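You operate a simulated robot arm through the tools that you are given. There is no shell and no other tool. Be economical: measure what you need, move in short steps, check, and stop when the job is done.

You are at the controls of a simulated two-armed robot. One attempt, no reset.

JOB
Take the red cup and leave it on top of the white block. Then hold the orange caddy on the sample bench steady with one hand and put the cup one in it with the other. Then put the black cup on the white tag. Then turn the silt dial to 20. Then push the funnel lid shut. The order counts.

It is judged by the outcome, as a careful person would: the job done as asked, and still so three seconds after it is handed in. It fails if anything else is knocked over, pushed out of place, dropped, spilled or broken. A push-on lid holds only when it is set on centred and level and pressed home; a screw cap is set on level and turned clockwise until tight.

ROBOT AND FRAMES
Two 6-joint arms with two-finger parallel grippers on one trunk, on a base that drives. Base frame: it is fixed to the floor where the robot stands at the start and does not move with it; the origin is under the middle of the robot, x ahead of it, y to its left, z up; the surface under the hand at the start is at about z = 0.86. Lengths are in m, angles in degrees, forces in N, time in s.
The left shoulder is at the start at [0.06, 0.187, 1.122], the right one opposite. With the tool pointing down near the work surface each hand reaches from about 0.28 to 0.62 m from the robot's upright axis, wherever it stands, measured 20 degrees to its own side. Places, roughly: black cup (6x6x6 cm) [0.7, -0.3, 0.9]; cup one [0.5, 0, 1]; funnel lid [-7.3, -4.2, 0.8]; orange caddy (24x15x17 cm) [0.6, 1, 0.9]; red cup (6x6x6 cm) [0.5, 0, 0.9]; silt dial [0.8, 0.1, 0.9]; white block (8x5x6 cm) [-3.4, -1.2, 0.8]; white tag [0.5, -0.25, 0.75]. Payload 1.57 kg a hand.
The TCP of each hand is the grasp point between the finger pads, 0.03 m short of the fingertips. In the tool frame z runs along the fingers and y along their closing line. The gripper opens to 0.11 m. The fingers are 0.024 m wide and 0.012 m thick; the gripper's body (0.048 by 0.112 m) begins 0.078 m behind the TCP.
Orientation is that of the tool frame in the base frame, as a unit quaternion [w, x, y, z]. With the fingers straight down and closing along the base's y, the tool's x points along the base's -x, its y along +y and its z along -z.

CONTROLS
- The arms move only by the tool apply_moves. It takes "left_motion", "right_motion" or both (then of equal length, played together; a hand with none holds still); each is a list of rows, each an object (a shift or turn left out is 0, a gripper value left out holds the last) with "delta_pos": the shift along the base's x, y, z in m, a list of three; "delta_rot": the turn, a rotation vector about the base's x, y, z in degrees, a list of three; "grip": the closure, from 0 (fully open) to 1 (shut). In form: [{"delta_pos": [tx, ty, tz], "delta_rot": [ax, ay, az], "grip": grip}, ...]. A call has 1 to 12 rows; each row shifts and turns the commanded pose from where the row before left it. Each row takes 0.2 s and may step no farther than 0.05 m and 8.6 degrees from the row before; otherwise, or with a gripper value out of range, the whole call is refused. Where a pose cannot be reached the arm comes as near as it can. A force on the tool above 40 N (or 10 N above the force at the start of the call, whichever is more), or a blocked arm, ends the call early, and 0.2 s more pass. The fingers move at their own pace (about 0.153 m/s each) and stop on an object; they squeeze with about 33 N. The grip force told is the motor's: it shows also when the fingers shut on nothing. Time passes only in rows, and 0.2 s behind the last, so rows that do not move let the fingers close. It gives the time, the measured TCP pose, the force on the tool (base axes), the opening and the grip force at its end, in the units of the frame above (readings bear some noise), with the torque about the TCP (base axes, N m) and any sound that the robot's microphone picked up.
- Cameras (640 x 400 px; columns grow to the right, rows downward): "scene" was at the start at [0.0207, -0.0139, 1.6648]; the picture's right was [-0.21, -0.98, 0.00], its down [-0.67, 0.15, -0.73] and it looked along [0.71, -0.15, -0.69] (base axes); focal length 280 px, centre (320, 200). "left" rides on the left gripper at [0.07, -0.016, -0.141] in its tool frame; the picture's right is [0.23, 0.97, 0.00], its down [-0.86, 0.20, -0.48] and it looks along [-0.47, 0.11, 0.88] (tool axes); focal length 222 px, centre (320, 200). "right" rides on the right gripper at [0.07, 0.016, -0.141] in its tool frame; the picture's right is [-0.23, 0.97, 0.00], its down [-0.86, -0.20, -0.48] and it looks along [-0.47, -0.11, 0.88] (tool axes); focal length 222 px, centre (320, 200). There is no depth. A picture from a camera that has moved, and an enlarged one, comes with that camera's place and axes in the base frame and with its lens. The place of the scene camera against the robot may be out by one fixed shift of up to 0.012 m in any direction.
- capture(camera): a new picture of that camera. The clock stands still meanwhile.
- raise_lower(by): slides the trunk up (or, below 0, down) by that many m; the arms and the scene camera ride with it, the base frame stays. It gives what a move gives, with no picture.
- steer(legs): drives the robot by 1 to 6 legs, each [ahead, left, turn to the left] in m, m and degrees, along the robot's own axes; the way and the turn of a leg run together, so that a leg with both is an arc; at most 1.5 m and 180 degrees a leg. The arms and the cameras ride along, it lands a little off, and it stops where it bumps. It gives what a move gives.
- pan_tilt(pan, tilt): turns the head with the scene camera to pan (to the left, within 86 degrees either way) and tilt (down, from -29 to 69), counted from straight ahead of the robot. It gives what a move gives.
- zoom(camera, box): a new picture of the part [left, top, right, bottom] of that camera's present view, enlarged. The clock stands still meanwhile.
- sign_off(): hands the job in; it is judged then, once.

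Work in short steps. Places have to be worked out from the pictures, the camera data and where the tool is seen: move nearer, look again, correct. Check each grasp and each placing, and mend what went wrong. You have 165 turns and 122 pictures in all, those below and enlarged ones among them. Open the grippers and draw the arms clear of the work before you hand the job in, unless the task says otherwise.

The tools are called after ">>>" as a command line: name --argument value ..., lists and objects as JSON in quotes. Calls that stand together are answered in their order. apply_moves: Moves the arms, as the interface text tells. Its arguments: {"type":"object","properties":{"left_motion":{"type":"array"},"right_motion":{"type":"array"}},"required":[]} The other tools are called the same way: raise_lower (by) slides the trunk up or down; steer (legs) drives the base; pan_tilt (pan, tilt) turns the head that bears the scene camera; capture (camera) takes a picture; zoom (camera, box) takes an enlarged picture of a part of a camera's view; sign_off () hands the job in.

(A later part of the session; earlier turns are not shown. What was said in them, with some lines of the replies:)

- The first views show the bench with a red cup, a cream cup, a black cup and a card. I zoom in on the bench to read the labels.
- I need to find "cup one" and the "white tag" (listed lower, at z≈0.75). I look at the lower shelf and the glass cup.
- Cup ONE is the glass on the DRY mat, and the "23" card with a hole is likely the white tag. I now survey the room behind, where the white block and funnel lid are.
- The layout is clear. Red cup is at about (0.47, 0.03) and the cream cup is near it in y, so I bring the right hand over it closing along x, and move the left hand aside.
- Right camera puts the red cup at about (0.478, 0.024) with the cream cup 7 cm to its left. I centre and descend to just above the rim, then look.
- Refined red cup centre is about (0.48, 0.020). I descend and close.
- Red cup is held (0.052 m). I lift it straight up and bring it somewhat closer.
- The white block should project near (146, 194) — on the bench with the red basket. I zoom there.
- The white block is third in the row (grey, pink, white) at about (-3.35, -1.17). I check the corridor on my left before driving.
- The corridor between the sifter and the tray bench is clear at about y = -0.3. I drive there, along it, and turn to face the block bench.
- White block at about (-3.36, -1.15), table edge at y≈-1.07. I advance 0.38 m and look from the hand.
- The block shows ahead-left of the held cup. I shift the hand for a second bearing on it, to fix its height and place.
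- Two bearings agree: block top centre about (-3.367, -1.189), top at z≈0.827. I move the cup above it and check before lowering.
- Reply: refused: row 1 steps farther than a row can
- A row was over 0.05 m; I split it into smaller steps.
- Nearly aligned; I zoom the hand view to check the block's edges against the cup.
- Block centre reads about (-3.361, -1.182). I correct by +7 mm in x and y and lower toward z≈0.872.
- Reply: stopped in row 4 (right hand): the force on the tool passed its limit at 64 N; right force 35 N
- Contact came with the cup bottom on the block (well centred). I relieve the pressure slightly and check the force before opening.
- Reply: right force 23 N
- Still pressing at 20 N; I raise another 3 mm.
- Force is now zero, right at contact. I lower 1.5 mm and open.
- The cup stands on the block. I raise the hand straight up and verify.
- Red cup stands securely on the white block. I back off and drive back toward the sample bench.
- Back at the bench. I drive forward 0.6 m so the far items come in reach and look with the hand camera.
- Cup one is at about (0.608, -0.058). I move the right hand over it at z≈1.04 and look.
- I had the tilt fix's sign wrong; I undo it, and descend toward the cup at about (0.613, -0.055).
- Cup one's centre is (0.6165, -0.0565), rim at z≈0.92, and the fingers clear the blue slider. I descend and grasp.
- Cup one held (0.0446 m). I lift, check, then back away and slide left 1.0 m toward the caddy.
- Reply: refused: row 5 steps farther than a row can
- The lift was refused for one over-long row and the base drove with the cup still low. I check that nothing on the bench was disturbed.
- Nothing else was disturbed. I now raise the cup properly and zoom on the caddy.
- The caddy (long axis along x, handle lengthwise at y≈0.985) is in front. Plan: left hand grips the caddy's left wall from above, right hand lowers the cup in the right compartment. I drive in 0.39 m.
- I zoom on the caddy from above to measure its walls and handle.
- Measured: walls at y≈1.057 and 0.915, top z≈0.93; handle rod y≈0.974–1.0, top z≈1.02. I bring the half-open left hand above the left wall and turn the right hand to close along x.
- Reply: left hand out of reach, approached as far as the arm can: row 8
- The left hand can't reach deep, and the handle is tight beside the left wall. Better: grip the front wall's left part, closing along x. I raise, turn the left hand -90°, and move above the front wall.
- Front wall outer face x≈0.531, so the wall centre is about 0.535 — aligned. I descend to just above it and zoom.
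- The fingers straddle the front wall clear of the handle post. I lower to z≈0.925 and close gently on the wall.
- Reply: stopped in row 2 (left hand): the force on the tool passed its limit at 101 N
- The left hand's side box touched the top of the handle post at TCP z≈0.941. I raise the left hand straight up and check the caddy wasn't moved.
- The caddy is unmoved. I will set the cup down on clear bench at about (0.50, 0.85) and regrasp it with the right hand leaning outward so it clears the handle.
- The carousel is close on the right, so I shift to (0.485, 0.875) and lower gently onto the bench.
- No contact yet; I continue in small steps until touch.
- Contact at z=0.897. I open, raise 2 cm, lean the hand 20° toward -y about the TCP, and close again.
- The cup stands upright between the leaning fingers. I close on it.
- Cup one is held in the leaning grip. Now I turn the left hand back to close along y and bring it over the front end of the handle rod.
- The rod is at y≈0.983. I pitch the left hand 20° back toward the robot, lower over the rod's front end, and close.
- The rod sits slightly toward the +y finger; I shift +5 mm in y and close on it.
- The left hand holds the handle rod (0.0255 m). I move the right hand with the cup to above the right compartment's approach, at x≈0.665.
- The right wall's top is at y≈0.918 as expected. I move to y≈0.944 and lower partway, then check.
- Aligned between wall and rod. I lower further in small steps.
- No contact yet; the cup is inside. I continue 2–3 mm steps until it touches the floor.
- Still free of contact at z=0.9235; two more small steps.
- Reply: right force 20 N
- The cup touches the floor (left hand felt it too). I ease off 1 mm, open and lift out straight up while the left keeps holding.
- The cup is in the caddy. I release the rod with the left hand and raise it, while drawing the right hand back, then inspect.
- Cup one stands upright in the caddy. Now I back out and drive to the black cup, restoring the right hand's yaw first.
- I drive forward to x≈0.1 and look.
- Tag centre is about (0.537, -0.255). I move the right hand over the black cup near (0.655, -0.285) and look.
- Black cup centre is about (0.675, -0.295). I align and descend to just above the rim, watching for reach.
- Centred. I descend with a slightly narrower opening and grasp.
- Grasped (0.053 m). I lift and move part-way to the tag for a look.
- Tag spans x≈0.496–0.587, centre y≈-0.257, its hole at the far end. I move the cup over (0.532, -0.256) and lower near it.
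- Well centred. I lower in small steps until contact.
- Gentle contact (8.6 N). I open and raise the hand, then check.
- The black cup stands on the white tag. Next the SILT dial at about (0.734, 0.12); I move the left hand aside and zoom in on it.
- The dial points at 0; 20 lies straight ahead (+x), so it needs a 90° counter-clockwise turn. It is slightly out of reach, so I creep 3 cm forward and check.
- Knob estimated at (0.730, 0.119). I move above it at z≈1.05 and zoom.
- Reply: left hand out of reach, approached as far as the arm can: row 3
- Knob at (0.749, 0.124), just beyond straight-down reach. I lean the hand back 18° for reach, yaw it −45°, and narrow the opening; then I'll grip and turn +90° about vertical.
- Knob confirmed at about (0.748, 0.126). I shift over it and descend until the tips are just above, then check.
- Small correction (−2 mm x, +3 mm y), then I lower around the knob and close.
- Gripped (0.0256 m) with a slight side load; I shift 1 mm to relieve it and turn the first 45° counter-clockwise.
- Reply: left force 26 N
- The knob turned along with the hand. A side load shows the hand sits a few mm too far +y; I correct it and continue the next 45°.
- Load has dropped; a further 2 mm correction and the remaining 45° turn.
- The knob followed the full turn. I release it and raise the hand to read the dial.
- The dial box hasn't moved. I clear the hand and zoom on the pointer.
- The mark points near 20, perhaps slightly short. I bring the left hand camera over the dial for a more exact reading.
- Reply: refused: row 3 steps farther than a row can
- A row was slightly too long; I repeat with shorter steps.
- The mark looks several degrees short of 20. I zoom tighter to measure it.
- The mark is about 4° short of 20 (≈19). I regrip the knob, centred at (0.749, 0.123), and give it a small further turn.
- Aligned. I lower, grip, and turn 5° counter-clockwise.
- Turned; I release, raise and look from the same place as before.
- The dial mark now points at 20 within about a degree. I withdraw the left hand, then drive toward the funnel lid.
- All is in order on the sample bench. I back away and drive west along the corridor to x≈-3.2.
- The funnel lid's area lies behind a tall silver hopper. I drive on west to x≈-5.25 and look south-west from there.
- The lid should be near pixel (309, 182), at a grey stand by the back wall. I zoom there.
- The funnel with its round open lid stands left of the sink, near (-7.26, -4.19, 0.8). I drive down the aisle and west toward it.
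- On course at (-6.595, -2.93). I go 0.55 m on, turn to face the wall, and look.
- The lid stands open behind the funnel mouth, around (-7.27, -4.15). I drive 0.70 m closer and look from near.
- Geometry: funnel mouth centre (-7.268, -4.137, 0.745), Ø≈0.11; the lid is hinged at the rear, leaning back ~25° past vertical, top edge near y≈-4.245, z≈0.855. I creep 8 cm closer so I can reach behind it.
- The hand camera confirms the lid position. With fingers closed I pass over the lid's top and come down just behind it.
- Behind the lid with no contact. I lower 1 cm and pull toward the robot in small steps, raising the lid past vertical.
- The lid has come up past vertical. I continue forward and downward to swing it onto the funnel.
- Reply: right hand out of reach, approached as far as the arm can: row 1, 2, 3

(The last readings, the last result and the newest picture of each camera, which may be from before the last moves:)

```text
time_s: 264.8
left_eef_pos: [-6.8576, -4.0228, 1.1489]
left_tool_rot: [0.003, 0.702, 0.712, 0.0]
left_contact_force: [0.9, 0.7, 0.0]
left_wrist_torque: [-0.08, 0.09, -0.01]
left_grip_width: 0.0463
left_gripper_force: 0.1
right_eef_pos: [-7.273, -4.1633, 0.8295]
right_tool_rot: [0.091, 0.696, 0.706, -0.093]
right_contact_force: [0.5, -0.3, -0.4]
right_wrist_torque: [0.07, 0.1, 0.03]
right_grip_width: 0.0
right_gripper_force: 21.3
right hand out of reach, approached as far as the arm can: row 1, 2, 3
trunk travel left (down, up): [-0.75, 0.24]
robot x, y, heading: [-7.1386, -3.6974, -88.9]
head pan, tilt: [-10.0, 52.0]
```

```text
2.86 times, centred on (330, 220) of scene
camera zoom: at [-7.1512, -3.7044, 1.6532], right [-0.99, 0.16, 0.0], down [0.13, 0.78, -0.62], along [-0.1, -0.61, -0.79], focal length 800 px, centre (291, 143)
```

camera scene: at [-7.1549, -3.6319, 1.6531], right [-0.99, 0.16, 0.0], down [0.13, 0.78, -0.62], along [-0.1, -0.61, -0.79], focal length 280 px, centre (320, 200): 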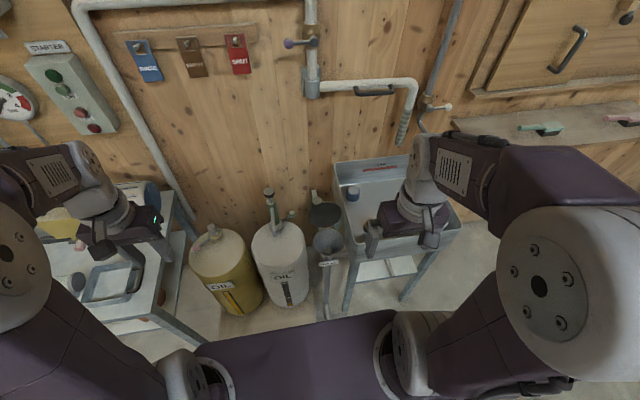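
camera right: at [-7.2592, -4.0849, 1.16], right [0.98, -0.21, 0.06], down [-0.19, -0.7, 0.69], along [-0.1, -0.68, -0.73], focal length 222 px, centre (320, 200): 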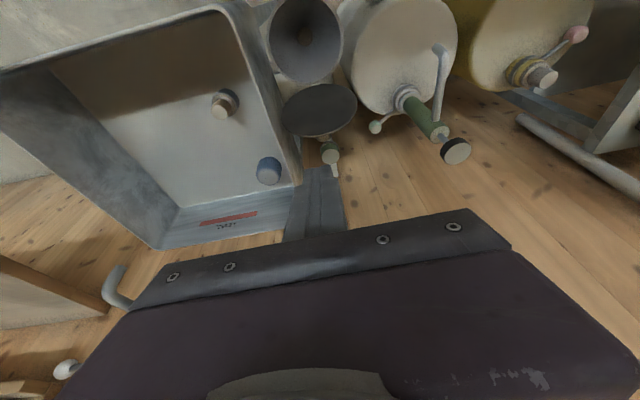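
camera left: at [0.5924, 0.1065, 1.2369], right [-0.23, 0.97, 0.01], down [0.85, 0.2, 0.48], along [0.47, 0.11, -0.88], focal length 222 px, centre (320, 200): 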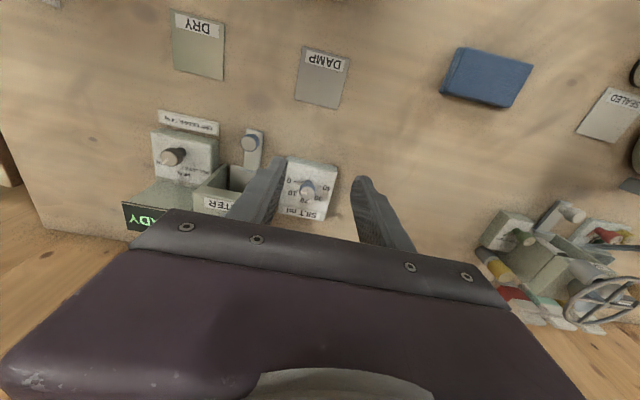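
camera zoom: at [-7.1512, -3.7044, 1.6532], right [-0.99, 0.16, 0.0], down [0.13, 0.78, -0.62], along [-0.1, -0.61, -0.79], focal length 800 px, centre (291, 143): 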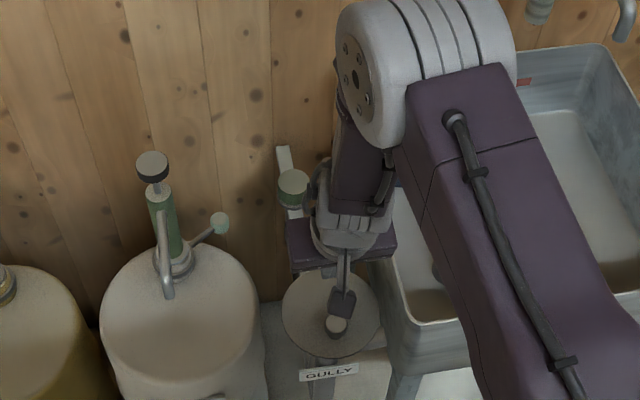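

The lid has swung down onto the funnel; its knob shows near the centre. I lift, straighten the hand, centre over the knob (≈-7.269, -4.133), and will then press it home.

>>> apply_moves --right_motion '[{"delta_pos": [0, 0, 0.03]}, {"delta_pos": [0, 0.0, 0.03], "delta_rot": [5, 0, 0]}, {"delta_pos": [0.001, 0.005, 0.0], "delta_rot": [5, 0, 0]}, {"delta_pos": [0.001, 0.0, 0.0], "delta_rot": [5, 0, 0]}, {}]'

>>> capture --camera "right"

```text
time_s: 266.0
left_eef_pos: [-6.8564, -4.0238, 1.1484]
left_tool_rot: [0.004, 0.703, 0.712, 0.001]
left_contact_force: [-0.2, -0.4, 0.6]
left_wrist_torque: [0.0, 0.0, 0.0]
left_grip_width: 0.0463
left_gripper_force: 0.2
right_eef_pos: [-7.2971, -4.1772, 0.8786]
right_tool_rot: [0.053, 0.7, 0.7, -0.129]
right_contact_force: [0.3, -0.3, -0.5]
right_wrist_torque: [-0.04, 0.05, -0.02]
right_grip_width: 0.0
right_gripper_force: 21.7
right hand out of reach, approached as far as the arm can: row 2, 3, 4
trunk travel left (down, up): [-0.75, 0.24]
robot x, y, heading: [-7.1357, -3.6959, -89.0]
head pan, tilt: [-10.0, 52.0]
```

```text
10 pictures are left
camera right: at [-7.2663, -4.0739, 0.9953], right [0.97, -0.24, -0.05], down [-0.14, -0.7, 0.7], along [-0.2, -0.67, -0.71], focal length 222 px, centre (320, 200)
```

right: 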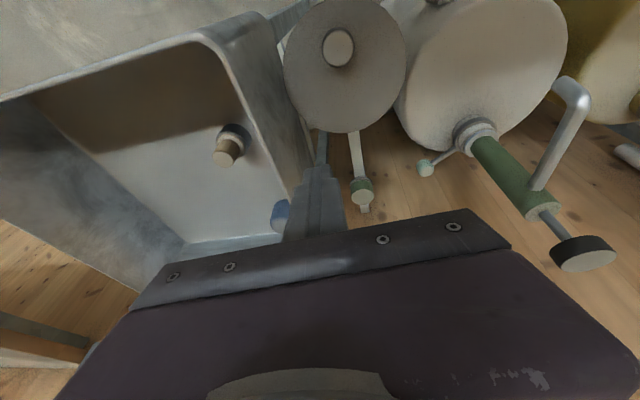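

The arm is at a joint limit this low. I raise both hands, then lower the trunk so the press is at a comfortable height.

>>> apply_moves --right_motion '[{"delta_pos": [0, 0, 0.045]}, {"delta_pos": [0, 0, 0.045]}, {"delta_pos": [0, 0, 0.045]}, {"delta_pos": [0, 0, 0.045]}, {}]' --left_motion '[{"delta_pos": [0, 0.01, 0.04]}, {"delta_pos": [0, 0.01, 0.04]}, {"delta_pos": [0, 0.01, 0.04]}, {"delta_pos": [0, 0.01, 0.03]}, {}]'

```text
time_s: 267.2
left_eef_pos: [-6.8552, -3.9826, 1.2996]
left_tool_rot: [0.003, 0.702, 0.712, 0.0]
left_contact_force: [-0.4, -0.3, 0.2]
left_wrist_torque: [0.09, -0.04, -0.03]
left_grip_width: 0.0463
left_gripper_force: 0.1
right_eef_pos: [-7.2948, -4.1787, 1.0605]
right_tool_rot: [0.052, 0.701, 0.7, -0.13]
right_contact_force: [0.4, -0.6, -0.4]
right_wrist_torque: [-0.06, -0.04, -0.01]
right_grip_width: 0.0004
right_gripper_force: 20.5
trunk travel left (down, up): [-0.75, 0.24]
robot x, y, heading: [-7.1376, -3.6925, -89.3]
head pan, tilt: [-10.0, 52.0]
```

I straighten the hand to vertical and centre it over the knob at this height.

>>> apply_moves --right_motion '[{"delta_pos": [0.009, 0.015, 0], "delta_rot": [7.4, -3.15, 0]}, {"delta_pos": [0.009, 0.015, 0], "delta_rot": [7.4, -3.15, 0]}, {"delta_pos": [0.009, 0.014, 0]}, {}]'

>>> raise_lower --by -0.14

>>> capture --camera "right"

```text
time_s: 268.2
left_eef_pos: [-6.856, -3.982, 1.3]
left_tool_rot: [0.004, 0.702, 0.712, 0.001]
left_contact_force: [-0.7, -0.6, -0.1]
left_wrist_torque: [0.08, -0.11, 0.02]
left_grip_width: 0.046
left_gripper_force: 0.1
right_eef_pos: [-7.2695, -4.131, 1.0586]
right_tool_rot: [0.001, 0.707, 0.707, -0.001]
right_contact_force: [-0.5, -0.4, 0.5]
right_wrist_torque: [-0.07, -0.11, 0.01]
right_grip_width: 0.0001
right_gripper_force: 21.2
trunk travel left (down, up): [-0.75, 0.24]
robot x, y, heading: [-7.1394, -3.6942, -89.2]
head pan, tilt: [-10.0, 52.0]
```

```text
time_s: 269.9
left_eef_pos: [-6.8559, -3.983, 1.1593]
left_tool_rot: [0.003, 0.703, 0.711, 0.0]
left_contact_force: [-0.3, 0.4, -0.2]
left_wrist_torque: [-0.07, 0.05, -0.01]
left_grip_width: 0.0465
left_gripper_force: 0.1
right_eef_pos: [-7.2703, -4.1325, 0.9191]
right_tool_rot: [0.001, 0.708, 0.706, 0.0]
right_contact_force: [0.5, 0.6, -0.2]
right_wrist_torque: [0.03, 0.04, 0.0]
right_grip_width: 0.0
right_gripper_force: 21.2
trunk travel left (down, up): [-0.61, 0.38]
robot x, y, heading: [-7.142, -3.6954, -89.1]
head pan, tilt: [-10.0, 52.0]
```

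```text
9 pictures are left
camera right: at [-7.2529, -4.0633, 1.0607], right [0.97, -0.23, 0.0], down [-0.2, -0.85, 0.48], along [-0.11, -0.47, -0.88], focal length 222 px, centre (320, 200)
```

right: 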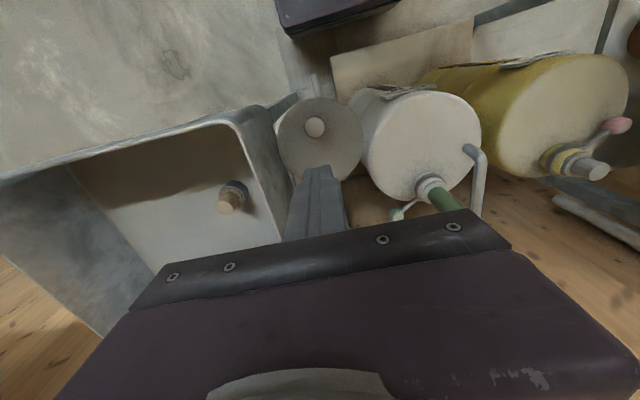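

The knob is at about (-7.271, -4.114). I move over it and descend toward contact.

>>> apply_moves --right_motion '[{"delta_pos": [0, 0.017, -0.03]}, {"delta_pos": [0, 0, -0.03]}, {"delta_pos": [0, 0, -0.015]}, {"delta_pos": [0, 0, -0.008]}, {"delta_pos": [0, 0, -0.006]}, {"delta_pos": [0, 0, -0.005]}, {"delta_pos": [0, 0, -0.005]}, {}]'

```text
time_s: 271.7
left_eef_pos: [-6.8579, -3.9836, 1.1586]
left_tool_rot: [0.002, 0.702, 0.712, 0.0]
left_contact_force: [0.4, 1.1, 0.2]
left_wrist_torque: [-0.05, 0.12, -0.01]
left_grip_width: 0.0461
left_gripper_force: 0.1
right_eef_pos: [-7.2703, -4.1172, 0.8201]
right_tool_rot: [0.001, 0.708, 0.706, 0.0]
right_contact_force: [1.6, -1.1, -0.3]
right_wrist_torque: [0.03, 0.1, 0.0]
right_grip_width: 0.0
right_gripper_force: 21.2
trunk travel left (down, up): [-0.61, 0.38]
robot x, y, heading: [-7.1395, -3.6941, -89.0]
head pan, tilt: [-10.0, 52.0]
```

No contact yet at z=0.820; I keep going down in small steps.

>>> apply_moves --right_motion '[{"delta_pos": [0, 0, -0.005]}, {"delta_pos": [0, 0, -0.005]}, {"delta_pos": [0, 0, -0.004]}, {"delta_pos": [0, 0, -0.004]}, {"delta_pos": [0, 0, -0.004]}, {}]'

```text
time_s: 272.8
left_eef_pos: [-6.8561, -3.9787, 1.1596]
left_tool_rot: [0.004, 0.702, 0.712, -0.001]
left_contact_force: [-1.2, -0.9, -0.1]
left_wrist_torque: [0.03, 0.0, -0.02]
left_grip_width: 0.0457
left_gripper_force: 0.1
right_eef_pos: [-7.2697, -4.1156, 0.8061]
right_tool_rot: [0.004, 0.708, 0.707, -0.003]
right_contact_force: [-4.2, 5.2, 33.6]
right_wrist_torque: [0.24, 0.14, 0.27]
right_grip_width: 0.0002
right_gripper_force: 21.3
trunk travel left (down, up): [-0.61, 0.38]
robot x, y, heading: [-7.1414, -3.6937, -89.0]
head pan, tilt: [-10.0, 52.0]
stopped in row 5 (right hand): the force on the tool passed its limit at 47 N (the readings are from after the stop); the commanded pose is now the measured one
```

Firm contact at tip z≈0.777 with 47 N, and no give. I lift the hand and inspect the lid.

>>> apply_moves --right_motion '[{"delta_pos": [0, 0, 0.04]}, {"delta_pos": [0, 0, 0.045]}, {"delta_pos": [0, 0.0, 0.045]}, {"delta_pos": [0, 0.03, 0.03]}, {"delta_pos": [-0.02, 0.04, 0.02]}, {"delta_pos": [-0.02, 0.04, 0.02]}, {}]'

>>> zoom --camera "scene" --box '[285, 170, 375, 260]'

>>> capture --camera "right"

```text
time_s: 274.4
left_eef_pos: [-6.8563, -3.9838, 1.1593]
left_tool_rot: [0.004, 0.701, 0.713, 0.0]
left_contact_force: [0.0, -0.3, -0.5]
left_wrist_torque: [0.04, 0.04, 0.02]
left_grip_width: 0.0461
left_gripper_force: 0.1
right_eef_pos: [-7.309, -4.0094, 1.0027]
right_tool_rot: [0.002, 0.708, 0.707, -0.001]
right_contact_force: [0.2, 0.0, 0.4]
right_wrist_torque: [0.03, -0.03, -0.01]
right_grip_width: 0.0
right_gripper_force: 21.3
trunk travel left (down, up): [-0.61, 0.38]
robot x, y, heading: [-7.1408, -3.6956, -89.1]
head pan, tilt: [-10.0, 52.0]
```

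```text
4.44 times, centred on (330, 215) of scene
camera zoom: at [-7.1507, -3.7053, 1.5131], right [-0.99, 0.16, 0.0], down [0.12, 0.78, -0.62], along [-0.1, -0.61, -0.79], focal length 1244 px, centre (276, 133)
```

zoom: 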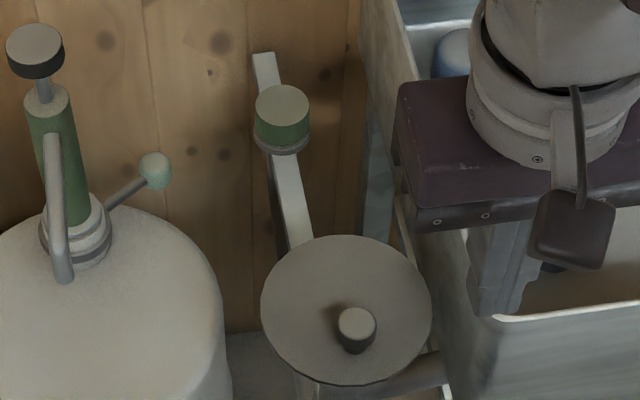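

```text
7 pictures are left
camera right: at [-7.292, -3.9382, 1.1433], right [0.97, -0.23, 0.0], down [-0.2, -0.85, 0.48], along [-0.11, -0.47, -0.88], focal length 222 px, centre (320, 200)
```

right: 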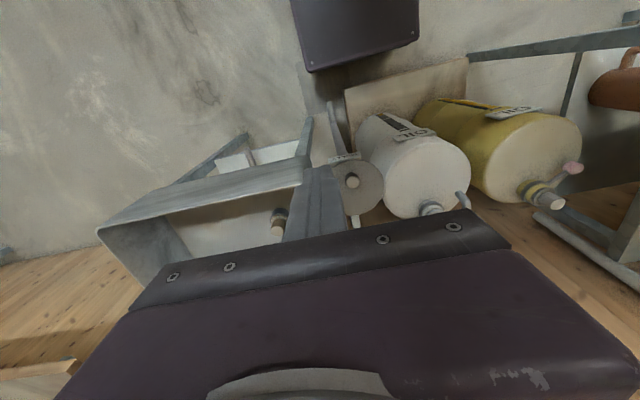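

The lid looks level and closed (ellipse ratio matches a horizontal disc). I open both grippers and back the robot away clear of the work.

>>> apply_moves --right_motion '[{"delta_pos": [0, 0.03, 0.03]}, {"delta_pos": [0, 0.03, 0.03]}, {"grip": 0}, {}, {}]' --left_motion '[{"delta_pos": [0, 0.03, 0]}, {"delta_pos": [0, 0.03, 0]}, {"grip": 0}, {}, {}]'

>>> steer --legs '[[-0.4, 0, 0]]'

>>> zoom --camera "scene" --box '[260, 90, 400, 230]'

```text
time_s: 275.6
left_eef_pos: [-6.8561, -3.9227, 1.1605]
left_tool_rot: [0.002, 0.702, 0.713, 0.002]
left_contact_force: [0.1, -0.7, -0.1]
left_wrist_torque: [0.03, 0.01, -0.03]
left_grip_width: 0.1098
left_gripper_force: 0.1
right_eef_pos: [-7.3088, -3.9472, 1.0623]
right_tool_rot: [0.002, 0.708, 0.706, -0.001]
right_contact_force: [-0.4, -0.2, -0.4]
right_wrist_torque: [-0.01, 0.03, -0.01]
right_grip_width: 0.11
right_gripper_force: 0.0
trunk travel left (down, up): [-0.61, 0.38]
robot x, y, heading: [-7.1408, -3.6946, -88.7]
head pan, tilt: [-10.0, 52.0]
```

```text
time_s: 278.1
left_eef_pos: [-6.8636, -3.5244, 1.1602]
left_tool_rot: [0.002, 0.701, 0.713, 0.002]
left_contact_force: [0.1, 0.4, 0.5]
left_wrist_torque: [0.0, -0.01, 0.0]
left_grip_width: 0.1099
left_gripper_force: 0.0
right_eef_pos: [-7.3169, -3.5498, 1.0613]
right_tool_rot: [0.002, 0.707, 0.707, 0.0]
right_contact_force: [1.0, 0.0, 0.0]
right_wrist_torque: [-0.03, -0.02, 0.02]
right_grip_width: 0.1103
right_gripper_force: 0.1
trunk travel left (down, up): [-0.61, 0.38]
robot x, y, heading: [-7.1444, -3.2947, -88.8]
head pan, tilt: [-10.0, 52.0]
```

```text
2.86 times, centred on (330, 160) of scene
camera zoom: at [-7.1596, -3.3063, 1.513], right [-0.99, 0.16, 0.0], down [0.12, 0.78, -0.62], along [-0.1, -0.61, -0.79], focal length 800 px, centre (291, 314)
```

zoom: 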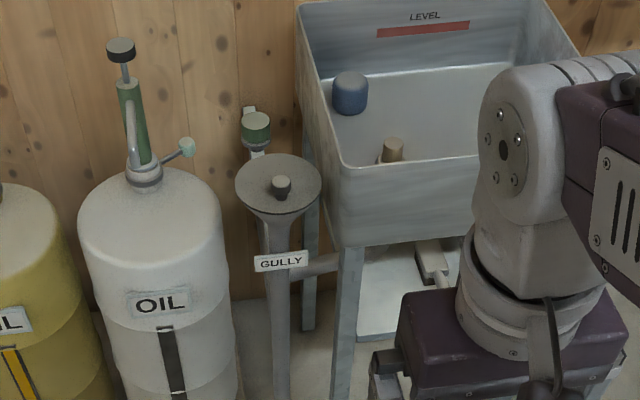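

The lid sits flush on the funnel, everything around it stands in place, and both hands are open and clear. I hand the job in.

>>> sign_off

```text
The job is handed in.
```

All five steps are done in the order asked, and the job is handed in. Each was checked on camera, though I did not revisit the red cup or the sample bench after leaving them:
- **Red cup:** it stands on the white block.
- **Cup one:** it stands upright in the orange caddy; the left hand held the handle while the right placed it.
- **Black cup:** it stands on the white "23" tag.
- **Silt dial:** it reads 20, within about a degree.
- **Funnel lid:** it was pressed with 47 N and sits level; I heard no click.

One slip: a refused lift meant the base dragged cup one low across the bench. I checked afterwards and nothing else had moved.
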